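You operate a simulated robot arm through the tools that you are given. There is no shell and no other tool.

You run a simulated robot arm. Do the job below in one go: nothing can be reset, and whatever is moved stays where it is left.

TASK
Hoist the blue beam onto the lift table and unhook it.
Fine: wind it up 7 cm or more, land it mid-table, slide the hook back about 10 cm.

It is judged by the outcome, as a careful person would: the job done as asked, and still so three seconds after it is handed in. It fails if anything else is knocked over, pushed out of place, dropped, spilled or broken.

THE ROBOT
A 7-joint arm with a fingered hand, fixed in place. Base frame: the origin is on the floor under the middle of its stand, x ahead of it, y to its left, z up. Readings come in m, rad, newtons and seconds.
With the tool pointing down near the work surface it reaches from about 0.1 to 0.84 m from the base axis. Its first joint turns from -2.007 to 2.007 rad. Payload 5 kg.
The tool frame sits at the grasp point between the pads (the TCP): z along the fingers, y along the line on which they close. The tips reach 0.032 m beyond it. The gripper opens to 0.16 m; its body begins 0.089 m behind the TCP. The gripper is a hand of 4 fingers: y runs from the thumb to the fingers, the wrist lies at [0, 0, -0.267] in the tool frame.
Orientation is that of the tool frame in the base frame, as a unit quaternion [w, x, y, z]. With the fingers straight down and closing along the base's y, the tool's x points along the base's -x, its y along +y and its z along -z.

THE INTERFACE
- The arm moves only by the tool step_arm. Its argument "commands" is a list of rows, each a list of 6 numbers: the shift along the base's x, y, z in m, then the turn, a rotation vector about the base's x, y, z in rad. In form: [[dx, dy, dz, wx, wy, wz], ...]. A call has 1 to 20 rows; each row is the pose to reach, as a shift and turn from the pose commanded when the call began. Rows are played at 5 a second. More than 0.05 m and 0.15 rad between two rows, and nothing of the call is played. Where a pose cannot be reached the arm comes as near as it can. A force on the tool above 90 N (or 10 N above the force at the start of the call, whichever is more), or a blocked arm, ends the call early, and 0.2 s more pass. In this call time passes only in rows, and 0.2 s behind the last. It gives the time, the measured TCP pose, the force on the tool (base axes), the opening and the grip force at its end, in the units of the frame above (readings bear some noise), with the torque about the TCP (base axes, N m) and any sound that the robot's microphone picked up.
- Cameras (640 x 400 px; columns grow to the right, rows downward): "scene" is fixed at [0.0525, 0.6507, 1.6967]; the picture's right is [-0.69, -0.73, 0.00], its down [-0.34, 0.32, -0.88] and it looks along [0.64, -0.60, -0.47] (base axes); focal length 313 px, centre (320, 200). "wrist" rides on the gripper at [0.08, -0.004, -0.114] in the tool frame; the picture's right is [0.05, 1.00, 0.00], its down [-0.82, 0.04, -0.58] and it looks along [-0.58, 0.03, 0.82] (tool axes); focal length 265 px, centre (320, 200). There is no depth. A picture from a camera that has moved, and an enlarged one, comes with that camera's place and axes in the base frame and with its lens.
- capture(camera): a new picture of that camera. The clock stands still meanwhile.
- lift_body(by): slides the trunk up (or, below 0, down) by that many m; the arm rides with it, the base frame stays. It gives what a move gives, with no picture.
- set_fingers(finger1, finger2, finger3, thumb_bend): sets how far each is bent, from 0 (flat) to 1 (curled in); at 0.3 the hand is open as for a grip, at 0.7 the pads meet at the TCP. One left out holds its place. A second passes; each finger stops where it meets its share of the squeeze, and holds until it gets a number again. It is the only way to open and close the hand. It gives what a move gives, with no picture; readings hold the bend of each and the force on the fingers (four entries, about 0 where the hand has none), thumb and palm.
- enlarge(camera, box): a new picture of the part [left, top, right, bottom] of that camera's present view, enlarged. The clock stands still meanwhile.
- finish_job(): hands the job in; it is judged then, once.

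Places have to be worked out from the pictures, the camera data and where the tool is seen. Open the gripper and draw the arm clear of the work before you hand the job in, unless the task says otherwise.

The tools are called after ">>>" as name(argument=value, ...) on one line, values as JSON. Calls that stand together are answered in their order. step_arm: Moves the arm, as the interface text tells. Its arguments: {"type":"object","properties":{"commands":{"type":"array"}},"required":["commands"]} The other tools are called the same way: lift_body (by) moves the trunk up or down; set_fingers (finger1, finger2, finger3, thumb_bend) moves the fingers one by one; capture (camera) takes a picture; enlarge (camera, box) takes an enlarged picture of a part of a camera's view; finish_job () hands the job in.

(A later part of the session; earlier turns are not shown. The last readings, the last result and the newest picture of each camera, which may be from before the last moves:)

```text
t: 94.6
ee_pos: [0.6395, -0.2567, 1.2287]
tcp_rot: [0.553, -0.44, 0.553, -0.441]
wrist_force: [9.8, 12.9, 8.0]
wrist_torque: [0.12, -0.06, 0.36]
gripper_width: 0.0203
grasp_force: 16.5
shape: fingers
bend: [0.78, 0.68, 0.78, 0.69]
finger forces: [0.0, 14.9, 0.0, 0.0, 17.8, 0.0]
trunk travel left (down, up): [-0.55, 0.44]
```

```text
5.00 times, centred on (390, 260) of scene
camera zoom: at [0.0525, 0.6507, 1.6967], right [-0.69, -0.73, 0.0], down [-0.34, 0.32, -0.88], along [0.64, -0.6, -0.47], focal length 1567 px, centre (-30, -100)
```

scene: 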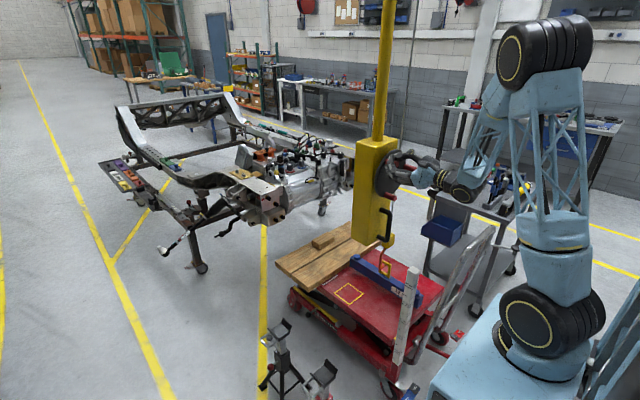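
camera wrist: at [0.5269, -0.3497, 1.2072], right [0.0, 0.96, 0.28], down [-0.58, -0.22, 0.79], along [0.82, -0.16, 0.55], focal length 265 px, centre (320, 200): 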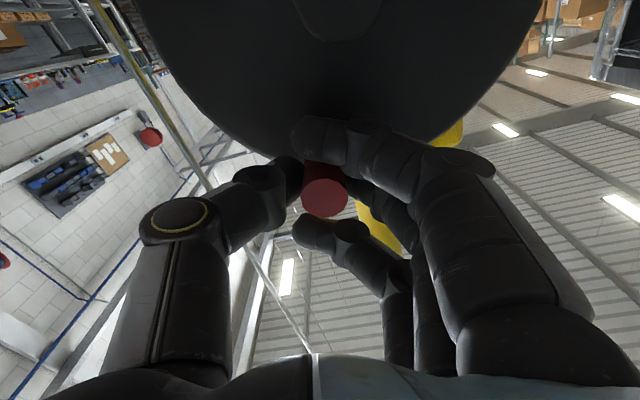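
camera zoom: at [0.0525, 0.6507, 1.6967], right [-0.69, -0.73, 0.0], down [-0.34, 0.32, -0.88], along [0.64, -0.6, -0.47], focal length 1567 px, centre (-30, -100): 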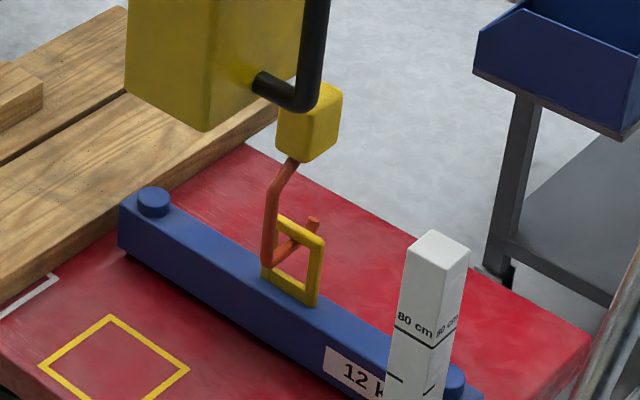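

Nearly down. Another 12° in fine steps, nudging the path slightly outward to relax the radial force.

>>> step_arm(commands=[[0, 0.002, -0.0043, -0.0524, 0, 0], [0, 0.0035, -0.0086, -0.1047, 0, 0], [0, 0.0042, -0.0129, -0.1571, 0, 0], [0, 0.0048, -0.0173, -0.2094, 0, 0]])

>>> enlarge(camera="scene", box=[340, 220, 440, 300])

```text
t: 95.6
ee_pos: [0.6405, -0.252, 1.2119]
tcp_rot: [0.504, -0.496, 0.504, -0.496]
wrist_force: [6.4, 11.6, 3.3]
wrist_torque: [0.17, 0.02, 0.25]
gripper_width: 0.0201
grasp_force: 16.1
shape: fingers
bend: [0.78, 0.68, 0.78, 0.69]
finger forces: [0.0, 15.0, 0.1, 0.1, 17.4, 0.0]
trunk travel left (down, up): [-0.55, 0.44]
```

```text
5.00 times, centred on (390, 260) of scene
camera zoom: at [0.0525, 0.6507, 1.6967], right [-0.69, -0.73, 0.0], down [-0.34, 0.32, -0.88], along [0.64, -0.6, -0.47], focal length 1567 px, centre (-30, -100)
```

zoom: 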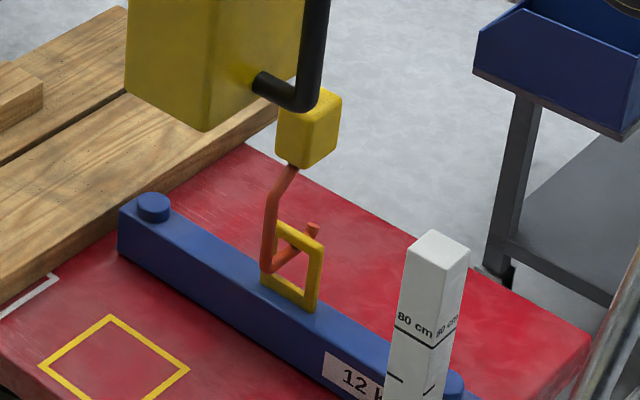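

Still descending slightly. I continue 12° more and check for touch-down.

>>> step_arm(commands=[[0, 0.0003, -0.0044, -0.0524, 0, 0], [0, 0.0005, -0.0088, -0.1047, 0, 0], [0, 0.0003, -0.0132, -0.1571, 0, 0], [0, 0, -0.0176, -0.2094, 0, 0]])

>>> enlarge(camera="scene", box=[340, 220, 440, 300])

>>> capture(camera="scene")

```text
t: 96.6
ee_pos: [0.6414, -0.2507, 1.1944]
tcp_rot: [-0.449, 0.546, -0.449, 0.546]
wrist_force: [8.0, 16.8, 0.3]
wrist_torque: [0.17, 0.08, 0.37]
gripper_width: 0.0203
grasp_force: 16.7
shape: fingers
bend: [0.78, 0.68, 0.78, 0.69]
finger forces: [0.0, 15.2, 0.1, 0.0, 17.8, 0.1]
trunk travel left (down, up): [-0.55, 0.44]
```

```text
5.00 times, centred on (390, 260) of scene
camera zoom: at [0.0525, 0.6507, 1.6967], right [-0.69, -0.73, 0.0], down [-0.34, 0.32, -0.88], along [0.64, -0.6, -0.47], focal length 1567 px, centre (-30, -100)
```

zoom: 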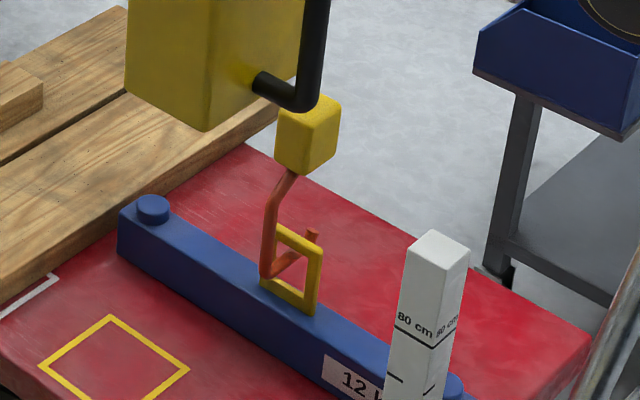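

```text
taken
```

scene: 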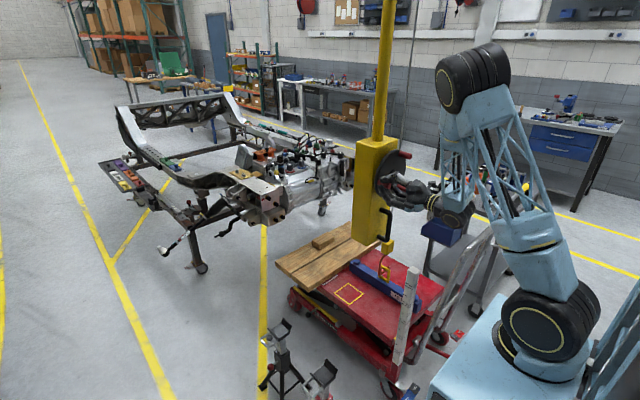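

The beam has touched down (its far knob barely moved while the hook dropped). I keep lowering the hook about 2.5 cm more so the bar frees itself inside the eye.

>>> step_arm(commands=[[0, 0.0005, -0.0086, -0.1047, 0, 0], [0, -0.002, -0.017, -0.2094, 0, 0], [0, -0.0055, -0.0251, -0.3142, 0, 0]])

>>> enlarge(camera="scene", box=[340, 220, 440, 300])

>>> enlarge(camera="scene", box=[340, 120, 500, 240])

```text
t: 97.4
ee_pos: [0.6389, -0.2573, 1.1692]
tcp_rot: [-0.358, 0.61, -0.358, 0.609]
wrist_force: [12.9, 14.7, -4.9]
wrist_torque: [0.14, 0.26, 0.29]
gripper_width: 0.02
grasp_force: 15.7
shape: fingers
bend: [0.78, 0.68, 0.78, 0.69]
finger forces: [0.0, 15.2, 0.0, 0.1, 16.4, 0.1]
trunk travel left (down, up): [-0.55, 0.44]
```

```text
5.00 times, centred on (390, 260) of scene
camera zoom: at [0.0525, 0.6507, 1.6967], right [-0.69, -0.73, 0.0], down [-0.34, 0.32, -0.88], along [0.64, -0.6, -0.47], focal length 1567 px, centre (-30, -100)
```

zoom: 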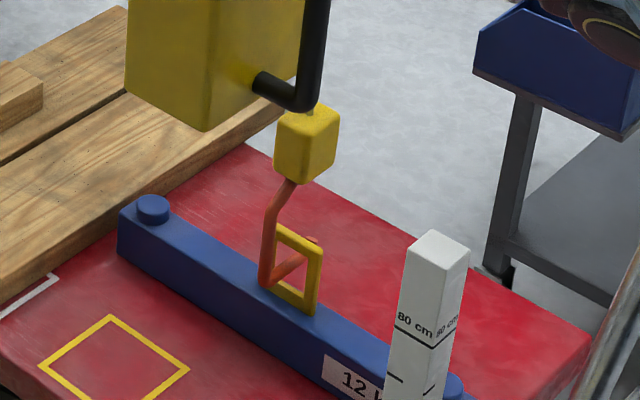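

```text
3.33 times, centred on (420, 180) of scene
camera zoom: at [0.0525, 0.6507, 1.6967], right [-0.69, -0.73, 0.0], down [-0.34, 0.32, -0.88], along [0.64, -0.6, -0.47], focal length 1045 px, centre (-13, 267)
```

zoom: 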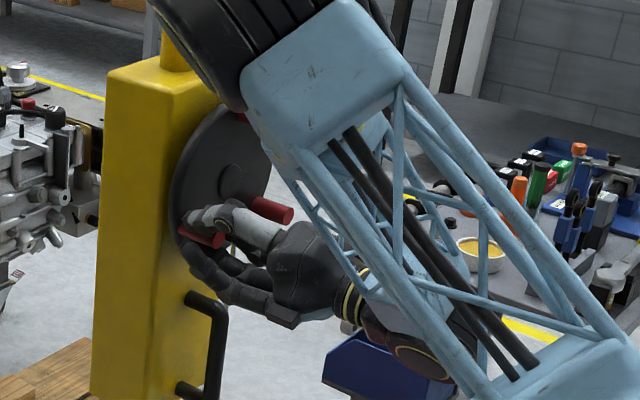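

The hook has dropped ~1.5 cm relative to the landed beam. For the last bit I translate along the arc without rolling the hand further, letting the knob turn in the cage, to keep the arm comfortable.

>>> step_arm(commands=[[0, -0.0021, -0.0038, 0, 0, 0], [0, -0.0043, -0.0077, 0, 0, 0], [0, -0.0068, -0.0113, 0, 0, 0], [0, -0.0093, -0.0149, 0, 0, 0], [0, -0.0122, -0.0182, 0, 0, 0], [0, -0.0151, -0.0215, 0, 0, 0]])

>>> enlarge(camera="scene", box=[360, 230, 420, 290])

>>> capture(camera="wrist")

>>> capture(camera="scene")

```text
t: 98.8
ee_pos: [0.6393, -0.2729, 1.1478]
tcp_rot: [-0.359, 0.609, -0.359, 0.61]
wrist_force: [4.8, 15.5, -3.8]
wrist_torque: [-0.14, 0.14, 0.26]
gripper_width: 0.0196
grasp_force: 16.4
shape: fingers
bend: [0.78, 0.68, 0.78, 0.69]
finger forces: [0.0, 14.5, 0.0, 0.0, 18.4, 0.0]
trunk travel left (down, up): [-0.55, 0.44]
```

```text
6.67 times, centred on (390, 260) of scene
camera zoom: at [0.0525, 0.6507, 1.6967], right [-0.69, -0.73, 0.0], down [-0.34, 0.32, -0.88], along [0.64, -0.6, -0.47], focal length 2090 px, centre (-147, -200)
```

zoom: 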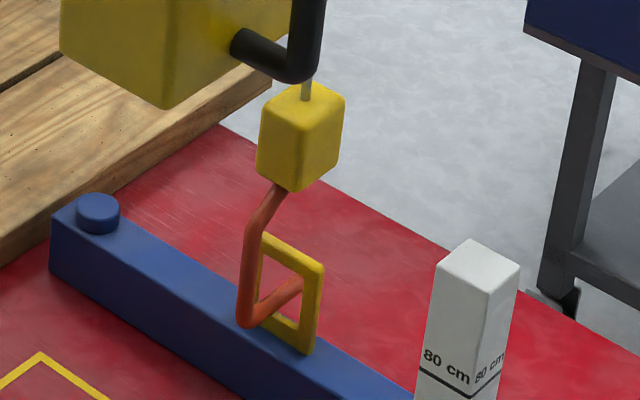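

```text
taken
camera wrist: at [0.526, -0.341, 1.1913], right [0.0, -0.53, -0.85], down [-0.58, 0.69, -0.43], along [0.82, 0.49, -0.3], focal length 265 px, centre (320, 200)
```

wrist: 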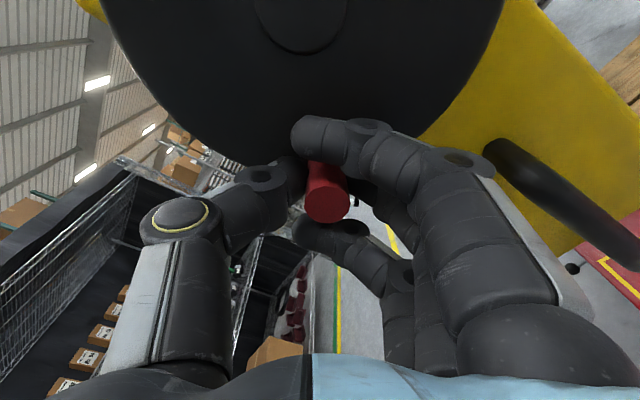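

```text
taken
```

scene: 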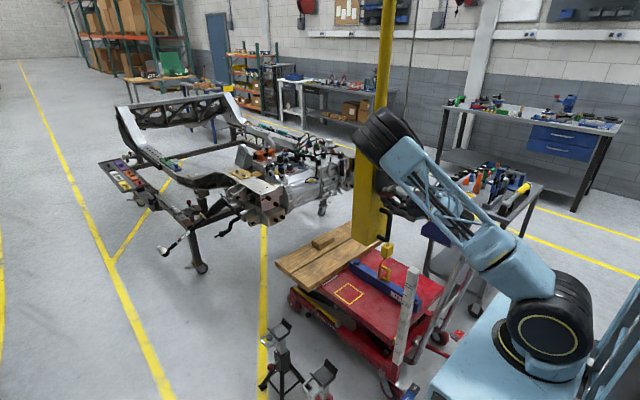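

The hook bar now sits mid-hole with the beam resting on the table. I release the knob and back out in −x.

>>> set_fingers(finger1=0.48, finger2=0.48, finger3=0.48, thumb_bend=0.48)

>>> step_arm(commands=[[-0.02, 0, 0, 0, 0, 0], [-0.04, 0, 0, 0, 0, 0], [-0.06, 0, 0, 0, 0, 0], [-0.07, 0, 0, 0, 0, 0]])

>>> capture(camera="wrist")

>>> capture(camera="scene")

```text
t: 99.8
ee_pos: [0.6398, -0.2736, 1.1477]
tcp_rot: [-0.359, 0.609, -0.359, 0.61]
wrist_force: [-0.7, -0.1, 0.0]
wrist_torque: [0.0, 0.01, 0.01]
gripper_width: 0.0982
grasp_force: 0.0
shape: fingers
bend: [0.48, 0.48, 0.48, 0.48]
finger forces: [0.1, 0.0, 0.0, 0.0, 0.1, 0.1]
trunk travel left (down, up): [-0.55, 0.44]
```

```text
t: 100.8
ee_pos: [0.571, -0.2742, 1.1487]
tcp_rot: [-0.359, 0.609, -0.361, 0.608]
wrist_force: [0.3, -0.4, -0.7]
wrist_torque: [0.0, 0.01, 0.02]
gripper_width: 0.0987
grasp_force: 0.1
shape: fingers
bend: [0.48, 0.48, 0.48, 0.48]
finger forces: [0.0, 0.0, 0.0, 0.0, 0.0, 0.0]
trunk travel left (down, up): [-0.55, 0.44]
```

```text
taken
camera wrist: at [0.4569, -0.342, 1.1921], right [-0.01, -0.53, -0.85], down [-0.58, 0.7, -0.43], along [0.82, 0.49, -0.31], focal length 265 px, centre (320, 200)
```

wrist: 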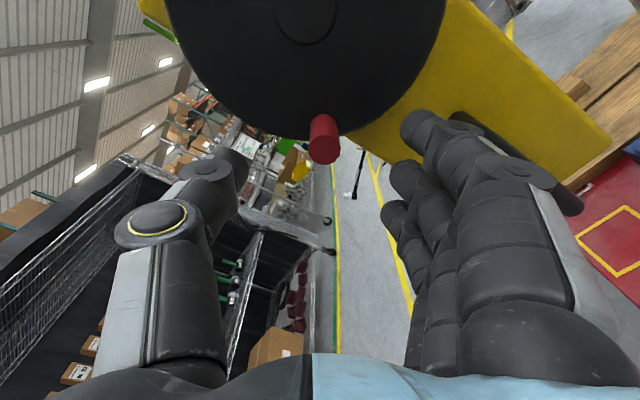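

```text
taken
```

scene: 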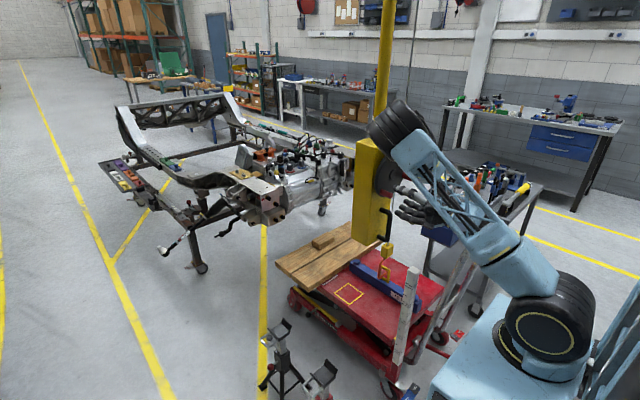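

Released cleanly, and the wheel stays put. I roll the hand back to level while rising, then drop the trunk to recover the earlier handle-gripping geometry.

>>> step_arm(commands=[[0, 0, 0.019, -0.133, 0, 0], [0, 0, 0.038, -0.266, 0, 0], [0, 0, 0.057, -0.4, 0, 0], [0, 0, 0.076, -0.533, 0, 0], [0, 0, 0.095, -0.666, 0, 0], [0, 0, 0.114, -0.8, 0, 0], [0, 0, 0.133, -0.933, 0, 0], [0, 0, 0.15, -1.065, 0, 0]])

>>> lift_body(by=-0.15)

>>> capture(camera="wrist")

>>> capture(camera="scene")

```text
t: 102.3
ee_pos: [0.6155, -0.2583, 1.268]
tcp_rot: [-0.088, 0.709, -0.1, 0.692]
wrist_force: [-0.5, -0.1, -0.3]
wrist_torque: [-0.01, 0.03, 0.0]
gripper_width: 0.1062
grasp_force: 0.1
shape: fingers
bend: [0.47, 0.48, 0.48, 0.48]
finger forces: [0.1, 0.0, 0.1, 0.0, 0.0, 0.1]
out of reach, approached as far as the arm can: row 1, 2, 3, 4, 5, 6, 7
trunk travel left (down, up): [-0.55, 0.44]
stopped in row 7: the force on the tool passed its limit at 117 N (the readings are from after the stop); the commanded pose is now the measured one
```

```text
t: 104.0
ee_pos: [0.6173, -0.2577, 1.116]
tcp_rot: [-0.089, 0.71, -0.101, 0.691]
wrist_force: [-0.4, 0.1, 1.0]
wrist_torque: [0.04, 0.03, 0.0]
gripper_width: 0.1062
grasp_force: 0.0
shape: fingers
bend: [0.47, 0.48, 0.48, 0.48]
finger forces: [0.0, 0.1, 0.0, 0.0, 0.1, 0.1]
trunk travel left (down, up): [-0.4, 0.59]
```

```text
taken
camera wrist: at [0.5048, -0.2724, 1.1977], right [-0.02, -0.98, -0.21], down [-0.6, 0.18, -0.78], along [0.8, 0.11, -0.59], focal length 265 px, centre (320, 200)
```

wrist: 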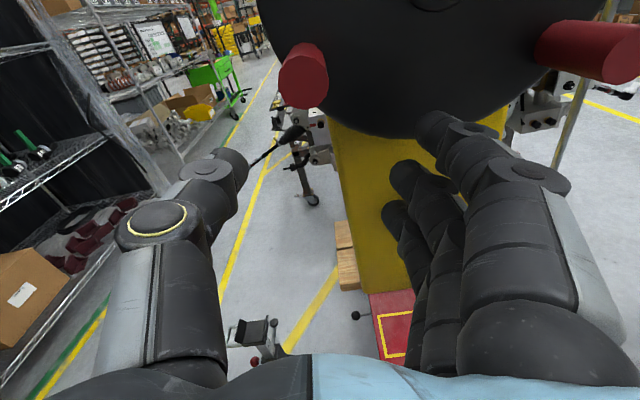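

```text
taken
```

scene: 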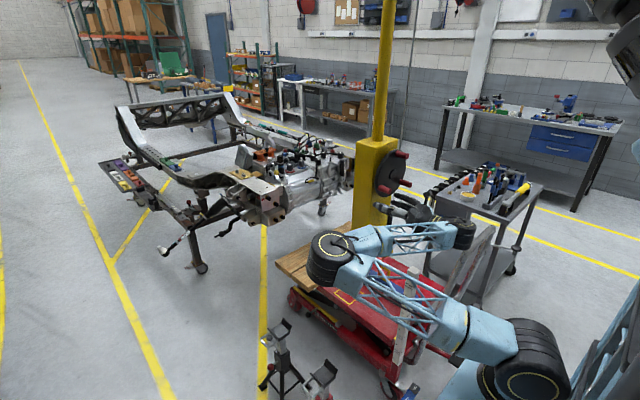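

The arm hit its reach limit and the hand bumped something (117 N) before the trunk lowered. I stop here and inspect carefully what was touched and how the arm is now configured.

>>> enlarge(camera="scene", box=[340, 120, 500, 240])

>>> enlarge(camera="scene", box=[270, 200, 470, 380])

>>> enlarge(camera="wrist", box=[240, 0, 640, 250])

```text
3.33 times, centred on (420, 180) of scene
camera zoom: at [0.0525, 0.6507, 1.6967], right [-0.69, -0.73, 0.0], down [-0.34, 0.32, -0.88], along [0.64, -0.6, -0.47], focal length 1045 px, centre (-13, 267)
```

zoom: 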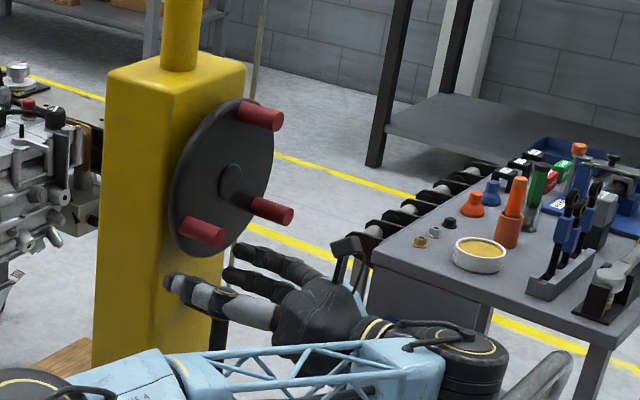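

```text
2.22 times, centred on (370, 290) of scene
camera zoom: at [0.0525, 0.6507, 1.6967], right [-0.69, -0.73, 0.0], down [-0.34, 0.32, -0.88], along [0.64, -0.6, -0.47], focal length 696 px, centre (209, 0)
```

zoom: 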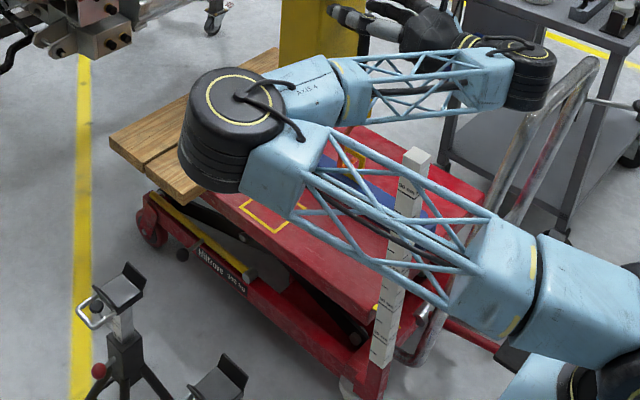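

```text
1.60 times, centred on (440, 125) of wrist
camera zoom: at [0.5048, -0.2724, 1.1977], right [-0.02, -0.98, -0.21], down [-0.6, 0.18, -0.78], along [0.8, 0.11, -0.59], focal length 425 px, centre (128, 320)
```

zoom: 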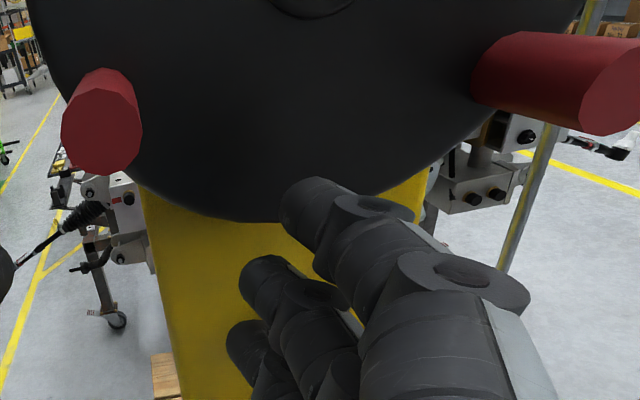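

The wheel was nudged about +20° (hook raised ~1.5 cm) and the elbow swung to the +y side, but the box has not moved. I slim the hand and ease it away from the wheel and handle in small steps, then re-check the beam and hook.

>>> set_fingers(finger1=0.6, finger2=0.6, finger3=0.6, thumb_bend=0.6)

>>> step_arm(commands=[[0, 0.015, -0.008, 0, 0, 0], [0.004, 0.035, -0.016, 0, 0, 0], [0.01, 0.055, -0.024, 0, 0, 0], [0.018, 0.075, -0.03, 0, 0, 0]])

>>> capture(camera="wrist")

>>> capture(camera="scene")

```text
t: 105.0
ee_pos: [0.618, -0.2576, 1.1149]
tcp_rot: [-0.089, 0.71, -0.101, 0.691]
wrist_force: [0.8, -0.4, -0.2]
wrist_torque: [-0.03, 0.02, 0.02]
gripper_width: 0.0543
grasp_force: 0.2
shape: fingers
bend: [0.6, 0.6, 0.6, 0.6]
finger forces: [0.0, 0.1, 0.0, 0.0, 0.1, 0.0]
trunk travel left (down, up): [-0.4, 0.59]
```

```text
t: 106.0
ee_pos: [0.6351, -0.1821, 1.0845]
tcp_rot: [-0.089, 0.71, -0.099, 0.691]
wrist_force: [0.0, -0.2, -0.5]
wrist_torque: [0.0, 0.04, 0.02]
gripper_width: 0.0542
grasp_force: 0.1
shape: fingers
bend: [0.6, 0.6, 0.6, 0.6]
finger forces: [0.0, 0.1, 0.0, 0.1, 0.0, 0.1]
trunk travel left (down, up): [-0.4, 0.59]
```

```text
taken
camera wrist: at [0.524, -0.1979, 1.1671], right [-0.02, -0.98, -0.21], down [-0.6, 0.18, -0.78], along [0.8, 0.12, -0.59], focal length 265 px, centre (320, 200)
```

wrist: 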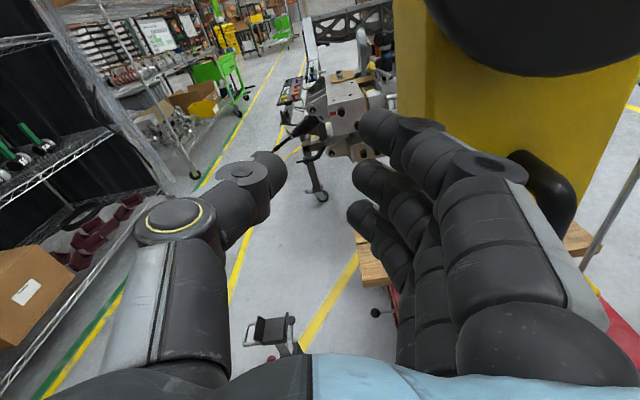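

```text
taken
```

scene: 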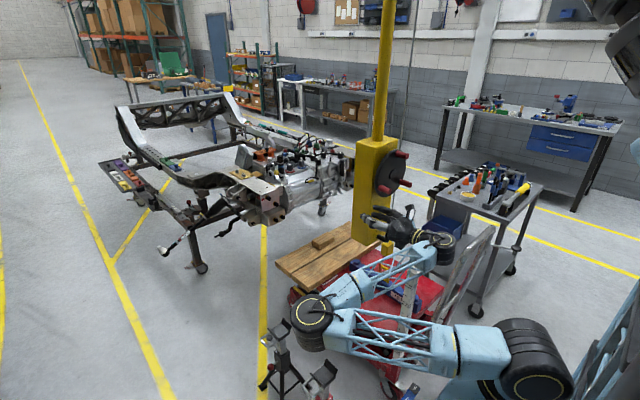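

Free of the hoist. I restore the yawed, level orientation here in small steps; from it the wrist camera will show the hook and eye.

>>> step_arm(commands=[[0.004, 0, 0, -0.0534, 0.0087, -0.1012], [0.008, 0, 0, -0.1068, 0.0174, -0.2024], [0.012, 0, 0, -0.1602, 0.0262, -0.3036], [0.016, 0, 0, -0.2136, 0.0349, -0.4048], [0.02, 0, 0, -0.267, 0.0436, -0.506]])

>>> capture(camera="wrist")

>>> capture(camera="scene")

```text
t: 107.4
ee_pos: [0.6442, -0.2089, 1.0993]
tcp_rot: [0.177, 0.669, -0.217, 0.689]
wrist_force: [0.4, -0.4, 0.6]
wrist_torque: [-0.03, 0.01, 0.06]
gripper_width: 0.0538
grasp_force: 0.1
shape: fingers
bend: [0.6, 0.6, 0.6, 0.6]
finger forces: [0.1, 0.0, 0.0, 0.0, 0.1, 0.0]
out of reach, approached as far as the arm can: row 1, 2, 3
trunk travel left (down, up): [-0.4, 0.59]
stopped in row 5: the arm was blocked; the commanded pose is now the measured one
```

```text
taken
camera wrist: at [0.5477, -0.1477, 1.1796], right [-0.53, -0.85, -0.01], down [-0.48, 0.31, -0.82], along [0.7, -0.43, -0.57], focal length 265 px, centre (320, 200)
```

wrist: 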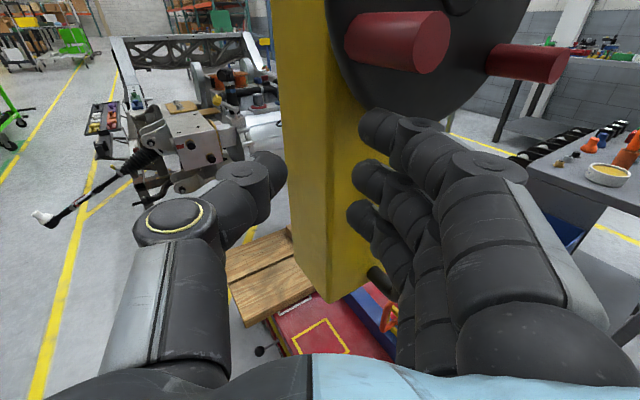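

```text
taken
```

scene: 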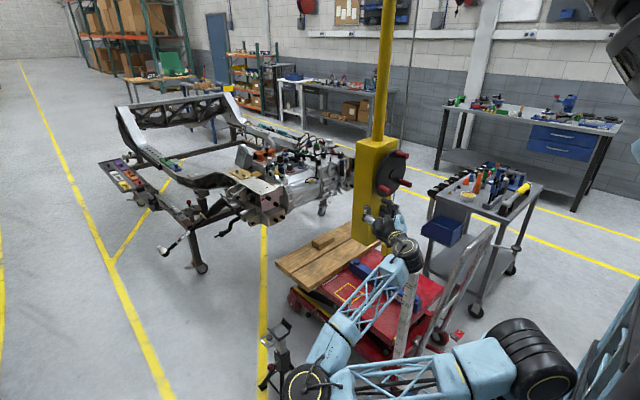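

The arm reports being blocked and the elbow is swinging low on the +y side, which is an awkward branch. With no contact on the hand now, I move it away into the free space at +y and further out, to let the arm straighten and recover.

>>> step_arm(commands=[[0.005, 0.02, 0, 0, 0, 0], [0.015, 0.05, 0, 0, 0, 0], [0.03, 0.08, 0, 0, 0, 0], [0.05, 0.11, 0, 0, 0, 0], [0.07, 0.14, 0, 0, 0, 0], [0.09, 0.17, 0, 0, 0, 0]])

>>> capture(camera="scene")

>>> capture(camera="wrist")

```text
t: 108.3
ee_pos: [0.6475, -0.2255, 1.1169]
tcp_rot: [0.198, 0.638, -0.299, 0.682]
wrist_force: [-1.1, 0.2, 0.5]
wrist_torque: [-0.01, -0.02, 0.0]
gripper_width: 0.0535
grasp_force: 0.0
shape: fingers
bend: [0.6, 0.6, 0.6, 0.6]
finger forces: [0.1, 0.0, 0.0, 0.1, 0.1, 0.1]
trunk travel left (down, up): [-0.4, 0.59]
stopped in row 4: the arm was blocked; the commanded pose is now the measured one
```

```text
taken
```

scene: 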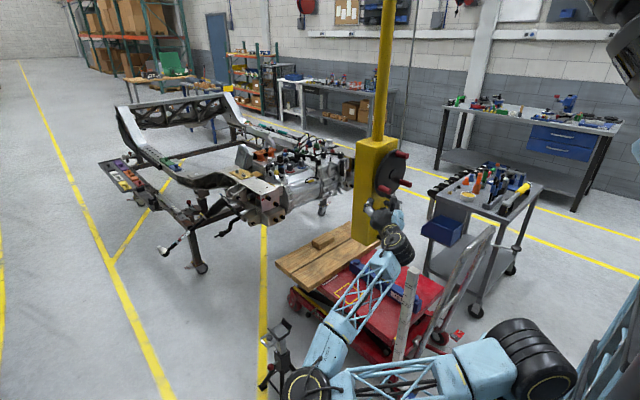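

```text
taken
camera wrist: at [0.556, -0.1566, 1.1978], right [-0.66, -0.75, -0.11], down [-0.37, 0.44, -0.82], along [0.66, -0.5, -0.57], focal length 265 px, centre (320, 200)
```

wrist: 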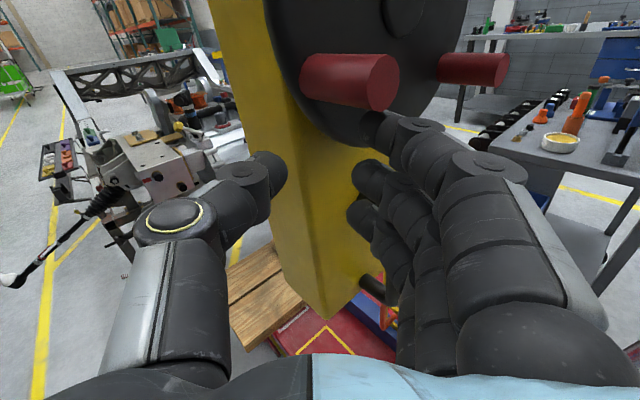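

I look closely at the elbow, stands and forearm to find what is blocking the arm.

>>> enlarge(camera="scene", box=[240, 230, 440, 400])

>>> enlarge(camera="scene", box=[350, 150, 450, 270])

>>> enlarge(camera="scene", box=[420, 250, 640, 400])

```text
2.35 times, centred on (340, 315) of scene
camera zoom: at [0.0525, 0.6507, 1.6967], right [-0.69, -0.73, 0.0], down [-0.34, 0.32, -0.88], along [0.64, -0.6, -0.47], focal length 738 px, centre (273, -71)
```

zoom: 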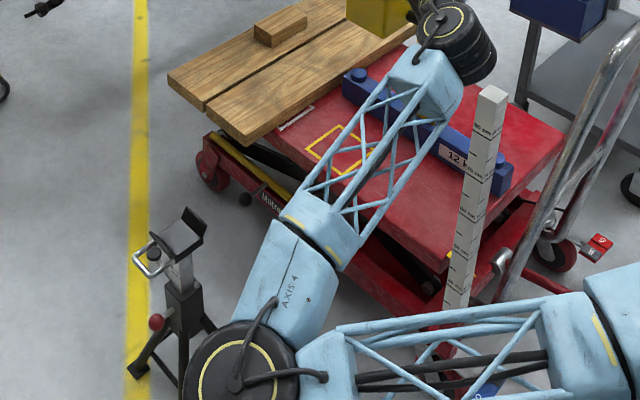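

```text
3.33 times, centred on (400, 210) of scene
camera zoom: at [0.0525, 0.6507, 1.6967], right [-0.69, -0.73, 0.0], down [-0.34, 0.32, -0.88], along [0.64, -0.6, -0.47], focal length 1045 px, centre (53, 167)
```

zoom: 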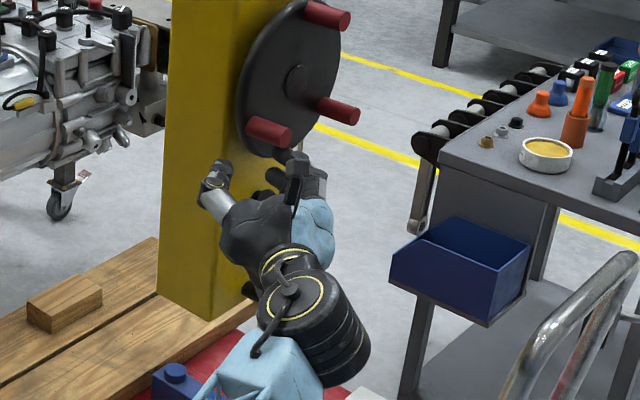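

```text
2.67 times, centred on (530, 325) of scene
camera zoom: at [0.0525, 0.6507, 1.6967], right [-0.69, -0.73, 0.0], down [-0.34, 0.32, -0.88], along [0.64, -0.6, -0.47], focal length 836 px, centre (-240, -133)
```

zoom: 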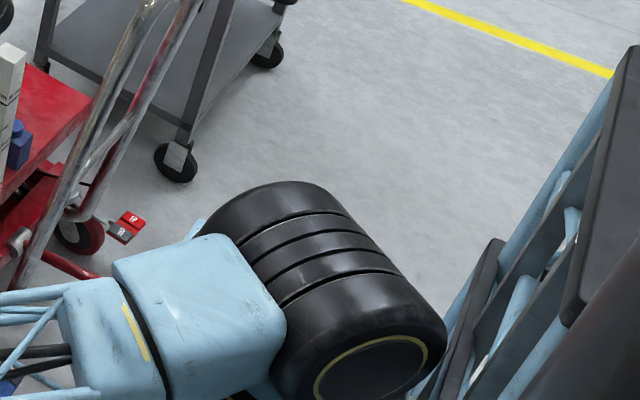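

The beam rests undisturbed, and nothing appears jammed at the hand; it looks like a joint limit in this elbow branch. I try undoing the last yaw in small increments.

>>> step_arm(commands=[[0, 0.008, 0, 0.02, 0, 0.11], [0, 0.016, -0.004, 0.04, 0, 0.22]])

>>> capture(camera="scene")

```text
t: 108.9
ee_pos: [0.6478, -0.2094, 1.1152]
tcp_rot: [0.11, 0.67, -0.24, 0.694]
wrist_force: [0.4, 1.0, 0.8]
wrist_torque: [0.02, 0.03, -0.04]
gripper_width: 0.0538
grasp_force: 0.0
shape: fingers
bend: [0.6, 0.6, 0.6, 0.6]
finger forces: [0.0, 0.0, 0.1, 0.1, 0.0, 0.0]
trunk travel left (down, up): [-0.4, 0.59]
```

```text
taken
```

scene: 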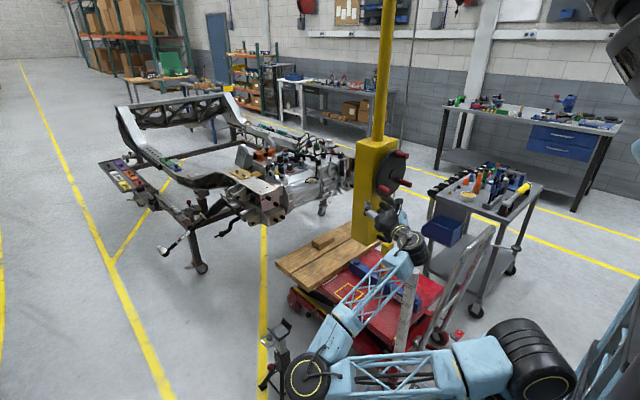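

It responds. I continue unwinding the yaw and drifting toward +y.

>>> step_arm(commands=[[0.002, 0.015, 0, 0.02, 0, 0.12], [0.004, 0.03, 0, 0.04, 0, 0.24], [0.008, 0.05, 0, 0.06, 0, 0.36], [0.012, 0.07, 0, 0.07, 0, 0.47]])

>>> capture(camera="scene")

```text
t: 109.9
ee_pos: [0.6605, -0.1391, 1.111]
tcp_rot: [-0.077, 0.712, -0.1, 0.691]
wrist_force: [-0.1, 0.7, -0.2]
wrist_torque: [0.0, 0.0, 0.01]
gripper_width: 0.0536
grasp_force: 0.0
shape: fingers
bend: [0.6, 0.6, 0.6, 0.6]
finger forces: [0.0, 0.0, 0.1, 0.0, 0.0, 0.0]
trunk travel left (down, up): [-0.4, 0.59]
```

```text
taken
```

scene: 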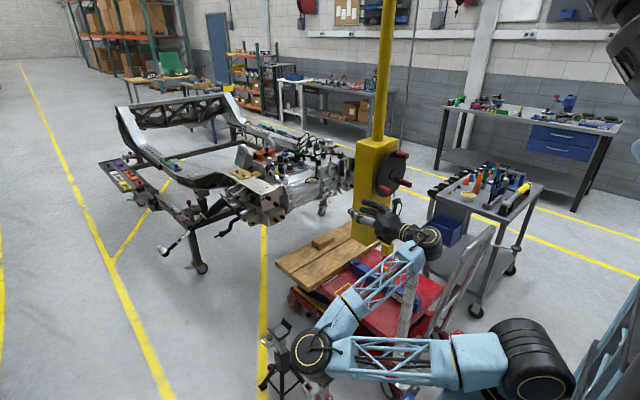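

Good. I square the orientation and extend the arm outward into open space (x≈0.83, y≈0.07), away from the hoist.

>>> step_arm(commands=[[0.015, 0.035, 0, -0.09, -0.01, 0.011], [0.04, 0.07, 0, -0.18, -0.02, 0.022], [0.07, 0.11, 0, -0.25, -0.03, 0.033], [0.1, 0.145, 0, -0.25, -0.03, 0.033], [0.135, 0.175, 0, -0.25, -0.03, 0.033], [0.17, 0.205, 0, -0.25, -0.03, 0.033]])

>>> capture(camera="scene")

```text
t: 110.6
ee_pos: [0.6906, -0.1097, 1.1924]
tcp_rot: [-0.045, 0.655, -0.083, 0.75]
wrist_force: [0.3, -0.9, 0.1]
wrist_torque: [0.03, -0.01, 0.06]
gripper_width: 0.0533
grasp_force: 0.1
shape: fingers
bend: [0.6, 0.6, 0.6, 0.6]
finger forces: [0.0, 0.0, 0.0, 0.1, 0.0, 0.0]
trunk travel left (down, up): [-0.4, 0.59]
stopped in row 3: the arm was blocked; the commanded pose is now the measured one
```

```text
taken
```

scene: 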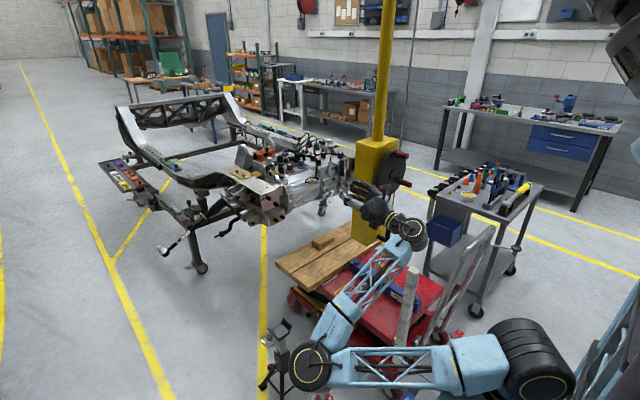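

The solver seems to be jumping between elbow branches. I move in much smaller steps, straight toward +y, to get well away from the hoist first.

>>> step_arm(commands=[[0, 0.01, 0, 0, 0, 0], [0, 0.02, 0, 0, 0, 0], [0, 0.03, 0, 0, 0, 0], [0, 0.04, 0, 0, 0, 0], [0, 0.05, 0, 0, 0, 0], [0, 0.06, 0, 0, 0, 0]])

>>> capture(camera="scene")

```text
t: 112.2
ee_pos: [0.6729, -0.1016, 1.2309]
tcp_rot: [-0.045, 0.623, -0.129, 0.77]
wrist_force: [0.7, -0.4, 0.7]
wrist_torque: [0.02, 0.0, 0.03]
gripper_width: 0.0535
grasp_force: 0.0
shape: fingers
bend: [0.6, 0.6, 0.6, 0.6]
finger forces: [0.0, 0.0, 0.0, 0.0, 0.1, 0.0]
trunk travel left (down, up): [-0.4, 0.59]
stopped in row 6: the arm was blocked; the commanded pose is now the measured one
```

```text
taken
```

scene: 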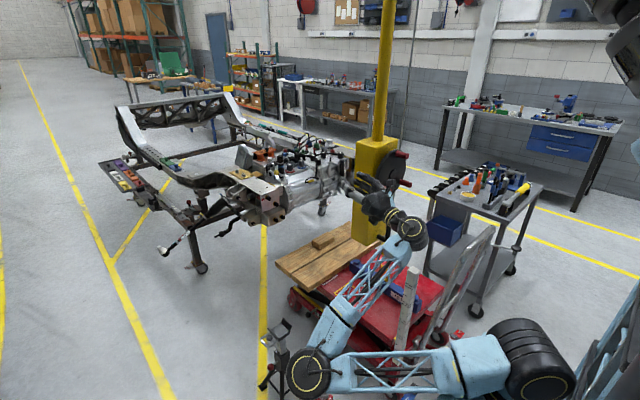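

The hand is pitching up instead of following. I zoom in on the elbow and the stands behind it.

>>> enlarge(camera="scene", box=[250, 300, 410, 400])

>>> enlarge(camera="scene", box=[330, 150, 450, 290])

>>> capture(camera="wrist")

```text
4.00 times, centred on (330, 350) of scene
camera zoom: at [0.0525, 0.6507, 1.6967], right [-0.69, -0.73, 0.0], down [-0.34, 0.32, -0.88], along [0.64, -0.6, -0.47], focal length 1254 px, centre (280, -400)
```

zoom: 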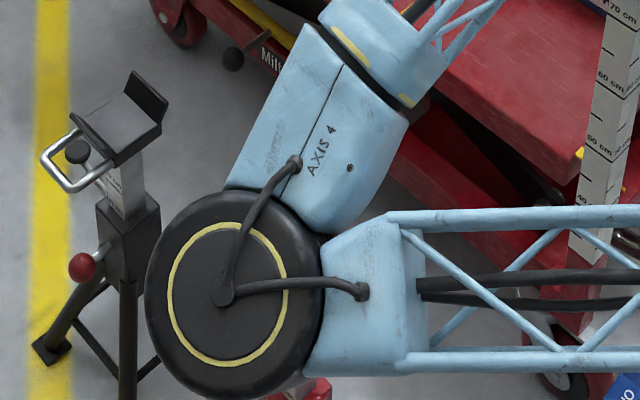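

```text
2.86 times, centred on (390, 220) of scene
camera zoom: at [0.0525, 0.6507, 1.6967], right [-0.69, -0.73, 0.0], down [-0.34, 0.32, -0.88], along [0.64, -0.6, -0.47], focal length 896 px, centre (120, 143)
```

zoom: 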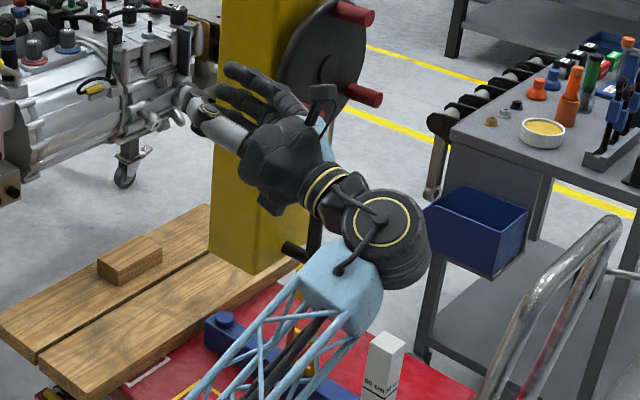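

```text
taken
camera wrist: at [0.5451, -0.0996, 1.2869], right [-0.1, -0.97, -0.2], down [-0.39, 0.23, -0.89], along [0.92, -0.01, -0.4], focal length 265 px, centre (320, 200)
```

wrist: 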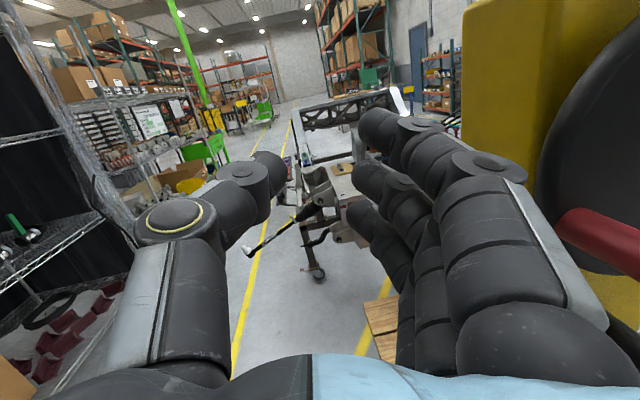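

The stands are untouched; this looks like a wrist or elbow joint limit. I try going up instead, in small steps, where the arm can unfold.

>>> step_arm(commands=[[0.005, 0, 0.015, 0, 0, 0], [0.01, 0, 0.03, 0, 0, 0], [0.015, 0, 0.045, 0, 0, 0], [0.02, 0, 0.06, 0, 0, 0], [0.025, 0, 0.075, 0, 0, 0], [0.03, 0, 0.09, 0, 0, 0]])

>>> capture(camera="scene")

```text
t: 113.6
ee_pos: [0.703, -0.0998, 1.3186]
tcp_rot: [-0.042, 0.625, -0.126, 0.769]
wrist_force: [0.3, -0.1, 0.4]
wrist_torque: [-0.03, 0.0, 0.03]
gripper_width: 0.0534
grasp_force: 0.1
shape: fingers
bend: [0.6, 0.6, 0.6, 0.6]
finger forces: [0.1, 0.0, 0.0, 0.1, 0.1, 0.0]
trunk travel left (down, up): [-0.4, 0.59]
```

```text
taken
```

scene: 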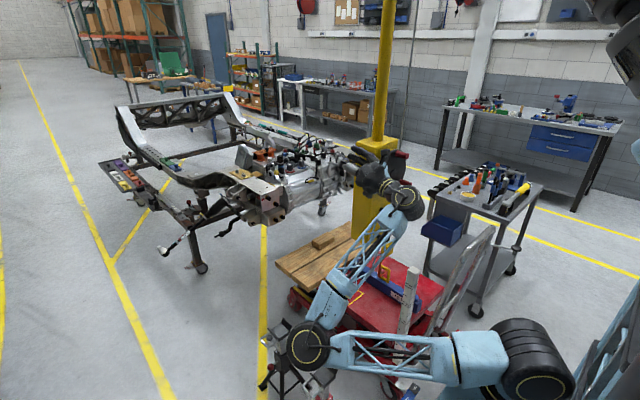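

Rising works. I continue upward and slightly out, watching the elbow.

>>> step_arm(commands=[[0.005, 0.004, 0.02, 0, 0, 0], [0.01, 0.008, 0.04, 0, 0, 0], [0.015, 0.012, 0.06, 0, 0, 0], [0.02, 0.016, 0.08, 0, 0, 0], [0.025, 0.02, 0.1, 0, 0, 0], [0.03, 0.024, 0.12, 0, 0, 0], [0.03, 0.03, 0.14, 0, 0, 0], [0.03, 0.036, 0.16, 0, 0, 0], [0.03, 0.042, 0.18, 0, 0, 0], [0.03, 0.05, 0.2, 0, 0, 0]])

>>> capture(camera="scene")

```text
t: 115.8
ee_pos: [0.7329, -0.0514, 1.518]
tcp_rot: [-0.042, 0.625, -0.127, 0.769]
wrist_force: [-0.2, -1.0, 0.2]
wrist_torque: [0.03, -0.05, 0.01]
gripper_width: 0.0538
grasp_force: 0.0
shape: fingers
bend: [0.6, 0.6, 0.6, 0.6]
finger forces: [0.0, 0.0, 0.1, 0.1, 0.0, 0.0]
trunk travel left (down, up): [-0.4, 0.59]
```

```text
taken
```

scene: 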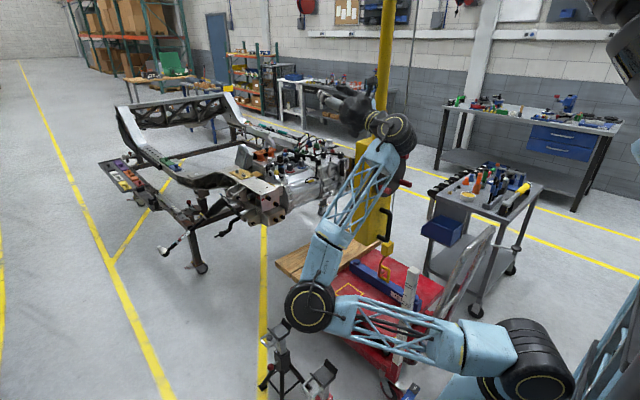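

The arm follows well up here. I check the hook and eye now that the view is clear, and the stands too.

>>> enlarge(camera="scene", box=[360, 230, 420, 290])

>>> enlarge(camera="scene", box=[330, 60, 450, 210])

>>> enlarge(camera="scene", box=[250, 280, 450, 400])

```text
6.67 times, centred on (390, 260) of scene
camera zoom: at [0.0525, 0.6507, 1.6967], right [-0.69, -0.73, 0.0], down [-0.34, 0.32, -0.88], along [0.64, -0.6, -0.47], focal length 2090 px, centre (-147, -200)
```

zoom: 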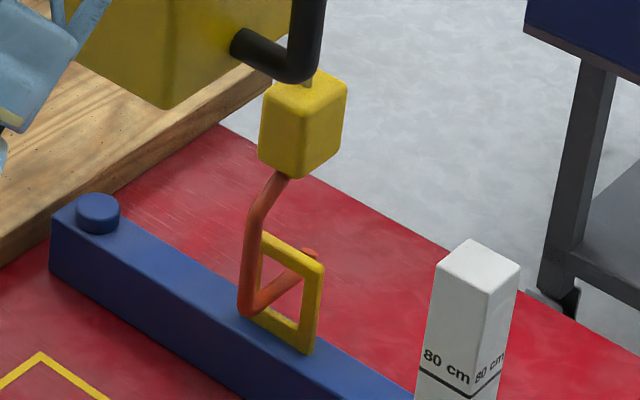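

```text
2.67 times, centred on (390, 135) of scene
camera zoom: at [0.0525, 0.6507, 1.6967], right [-0.69, -0.73, 0.0], down [-0.34, 0.32, -0.88], along [0.64, -0.6, -0.47], focal length 836 px, centre (133, 373)
```

zoom: 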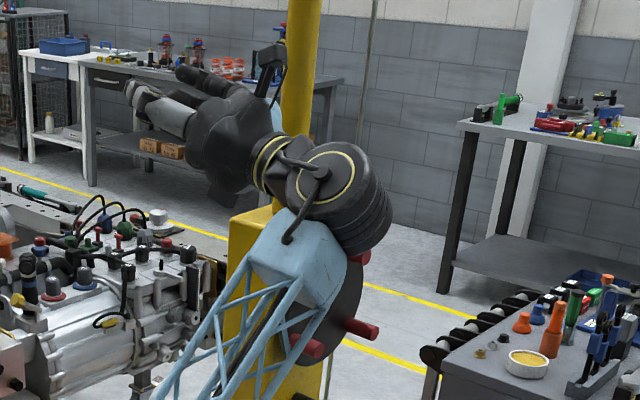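

```text
3.20 times, centred on (350, 340) of scene
camera zoom: at [0.0525, 0.6507, 1.6967], right [-0.69, -0.73, 0.0], down [-0.34, 0.32, -0.88], along [0.64, -0.6, -0.47], focal length 1003 px, centre (224, -248)
```

zoom: 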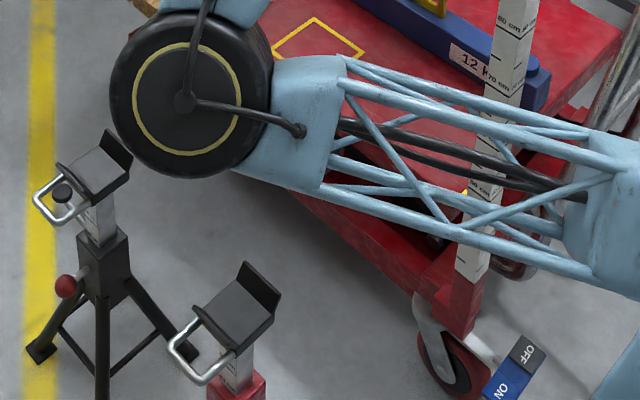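

The beam and both stands are undisturbed. The hook is still in the eye, but the bump raised it to almost touch the eye's top, so I must lower it again by ~20° of wheel before sliding back. First I square up the orientation here in free space.

>>> step_arm(commands=[[0, 0, 0, -0.048, 0.041, 0.024], [0, 0, 0, -0.096, 0.082, 0.048], [0, 0, 0, -0.144, 0.123, 0.072], [0, 0, 0, -0.192, 0.164, 0.097], [0, 0, 0, -0.24, 0.2046, 0.1208]])

>>> capture(camera="scene")

```text
t: 117.0
ee_pos: [0.7337, -0.0498, 1.5182]
tcp_rot: [0.0, 0.708, 0.001, 0.707]
wrist_force: [0.1, 0.9, -1.1]
wrist_torque: [-0.04, 0.02, 0.02]
gripper_width: 0.0533
grasp_force: 0.1
shape: fingers
bend: [0.6, 0.6, 0.6, 0.6]
finger forces: [0.0, 0.0, 0.1, 0.0, 0.0, 0.0]
trunk travel left (down, up): [-0.4, 0.59]
```

```text
taken
```

scene: 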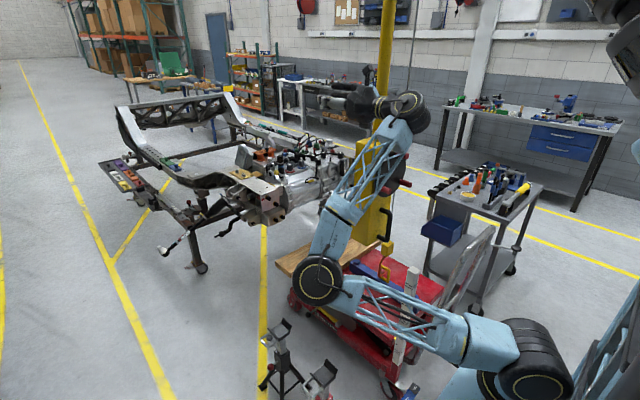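

Orientation is exact again. I move in small steps toward a point above and in front of the wheel, at z≈1.46.

>>> step_arm(commands=[[-0.018, -0.03, 0, 0, 0, 0], [-0.036, -0.06, -0.005, 0, 0, 0], [-0.055, -0.09, -0.01, 0, 0, 0], [-0.074, -0.12, -0.015, 0, 0, 0], [-0.092, -0.15, -0.02, 0, 0, 0], [-0.108, -0.18, -0.028, 0, 0, 0], [-0.122, -0.21, -0.036, 0, 0, 0], [-0.134, -0.24, -0.044, 0, 0, 0], [-0.144, -0.27, -0.052, 0, 0, 0], [-0.154, -0.296, -0.058, 0, 0, 0]])

>>> capture(camera="scene")

>>> capture(camera="wrist")

```text
t: 119.2
ee_pos: [0.5802, -0.348, 1.461]
tcp_rot: [-0.001, 0.707, 0.001, 0.707]
wrist_force: [-0.8, -0.1, 0.5]
wrist_torque: [0.0, -0.02, -0.02]
gripper_width: 0.0536
grasp_force: 0.1
shape: fingers
bend: [0.6, 0.6, 0.6, 0.6]
finger forces: [0.0, 0.0, 0.0, 0.0, 0.0, 0.1]
trunk travel left (down, up): [-0.4, 0.59]
```

```text
taken
```

scene: 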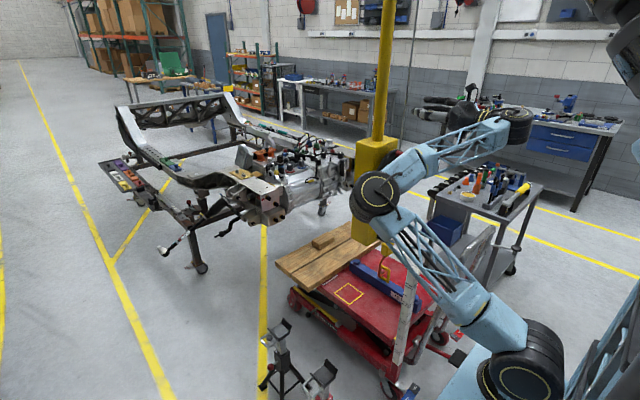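

```text
taken
camera wrist: at [0.466, -0.3434, 1.5424], right [0.0, -1.0, 0.05], down [-0.58, -0.04, -0.82], along [0.82, -0.03, -0.58], focal length 265 px, centre (320, 200)
```

wrist: 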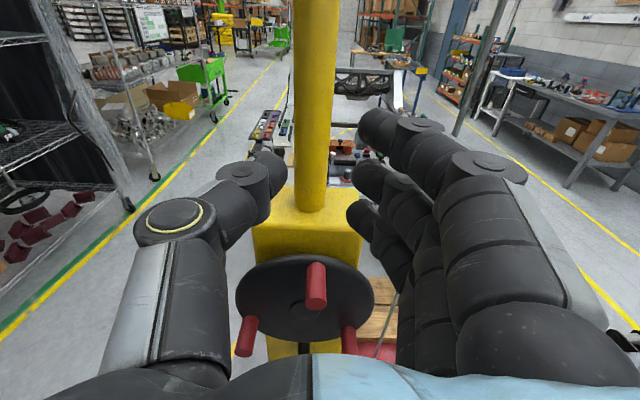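

The elbow came back up nicely, and the hand is right in front of the wheel and mast. The top knob tip is at about (0.638, −0.352, 1.288). I lower the trunk to bring the hand level with it.

>>> lift_body(by=-0.172)

>>> capture(camera="wrist")

>>> capture(camera="scene")

```text
t: 121.1
ee_pos: [0.5793, -0.3467, 1.2898]
tcp_rot: [-0.001, 0.707, 0.001, 0.707]
wrist_force: [-0.1, -0.2, -0.7]
wrist_torque: [0.03, -0.03, 0.0]
gripper_width: 0.0535
grasp_force: 0.0
shape: fingers
bend: [0.6, 0.6, 0.6, 0.6]
finger forces: [0.0, 0.0, 0.0, 0.0, 0.0, 0.1]
trunk travel left (down, up): [-0.228, 0.762]
```

```text
taken
camera wrist: at [0.4659, -0.3428, 1.3709], right [0.0, -1.0, 0.05], down [-0.58, -0.04, -0.82], along [0.82, -0.03, -0.58], focal length 265 px, centre (320, 200)
```

wrist: 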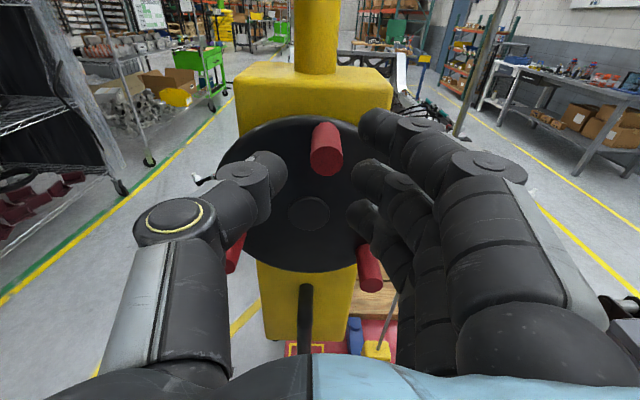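

```text
taken
```

scene: 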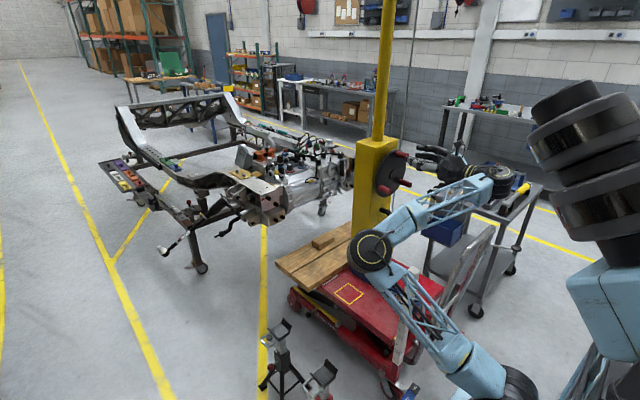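

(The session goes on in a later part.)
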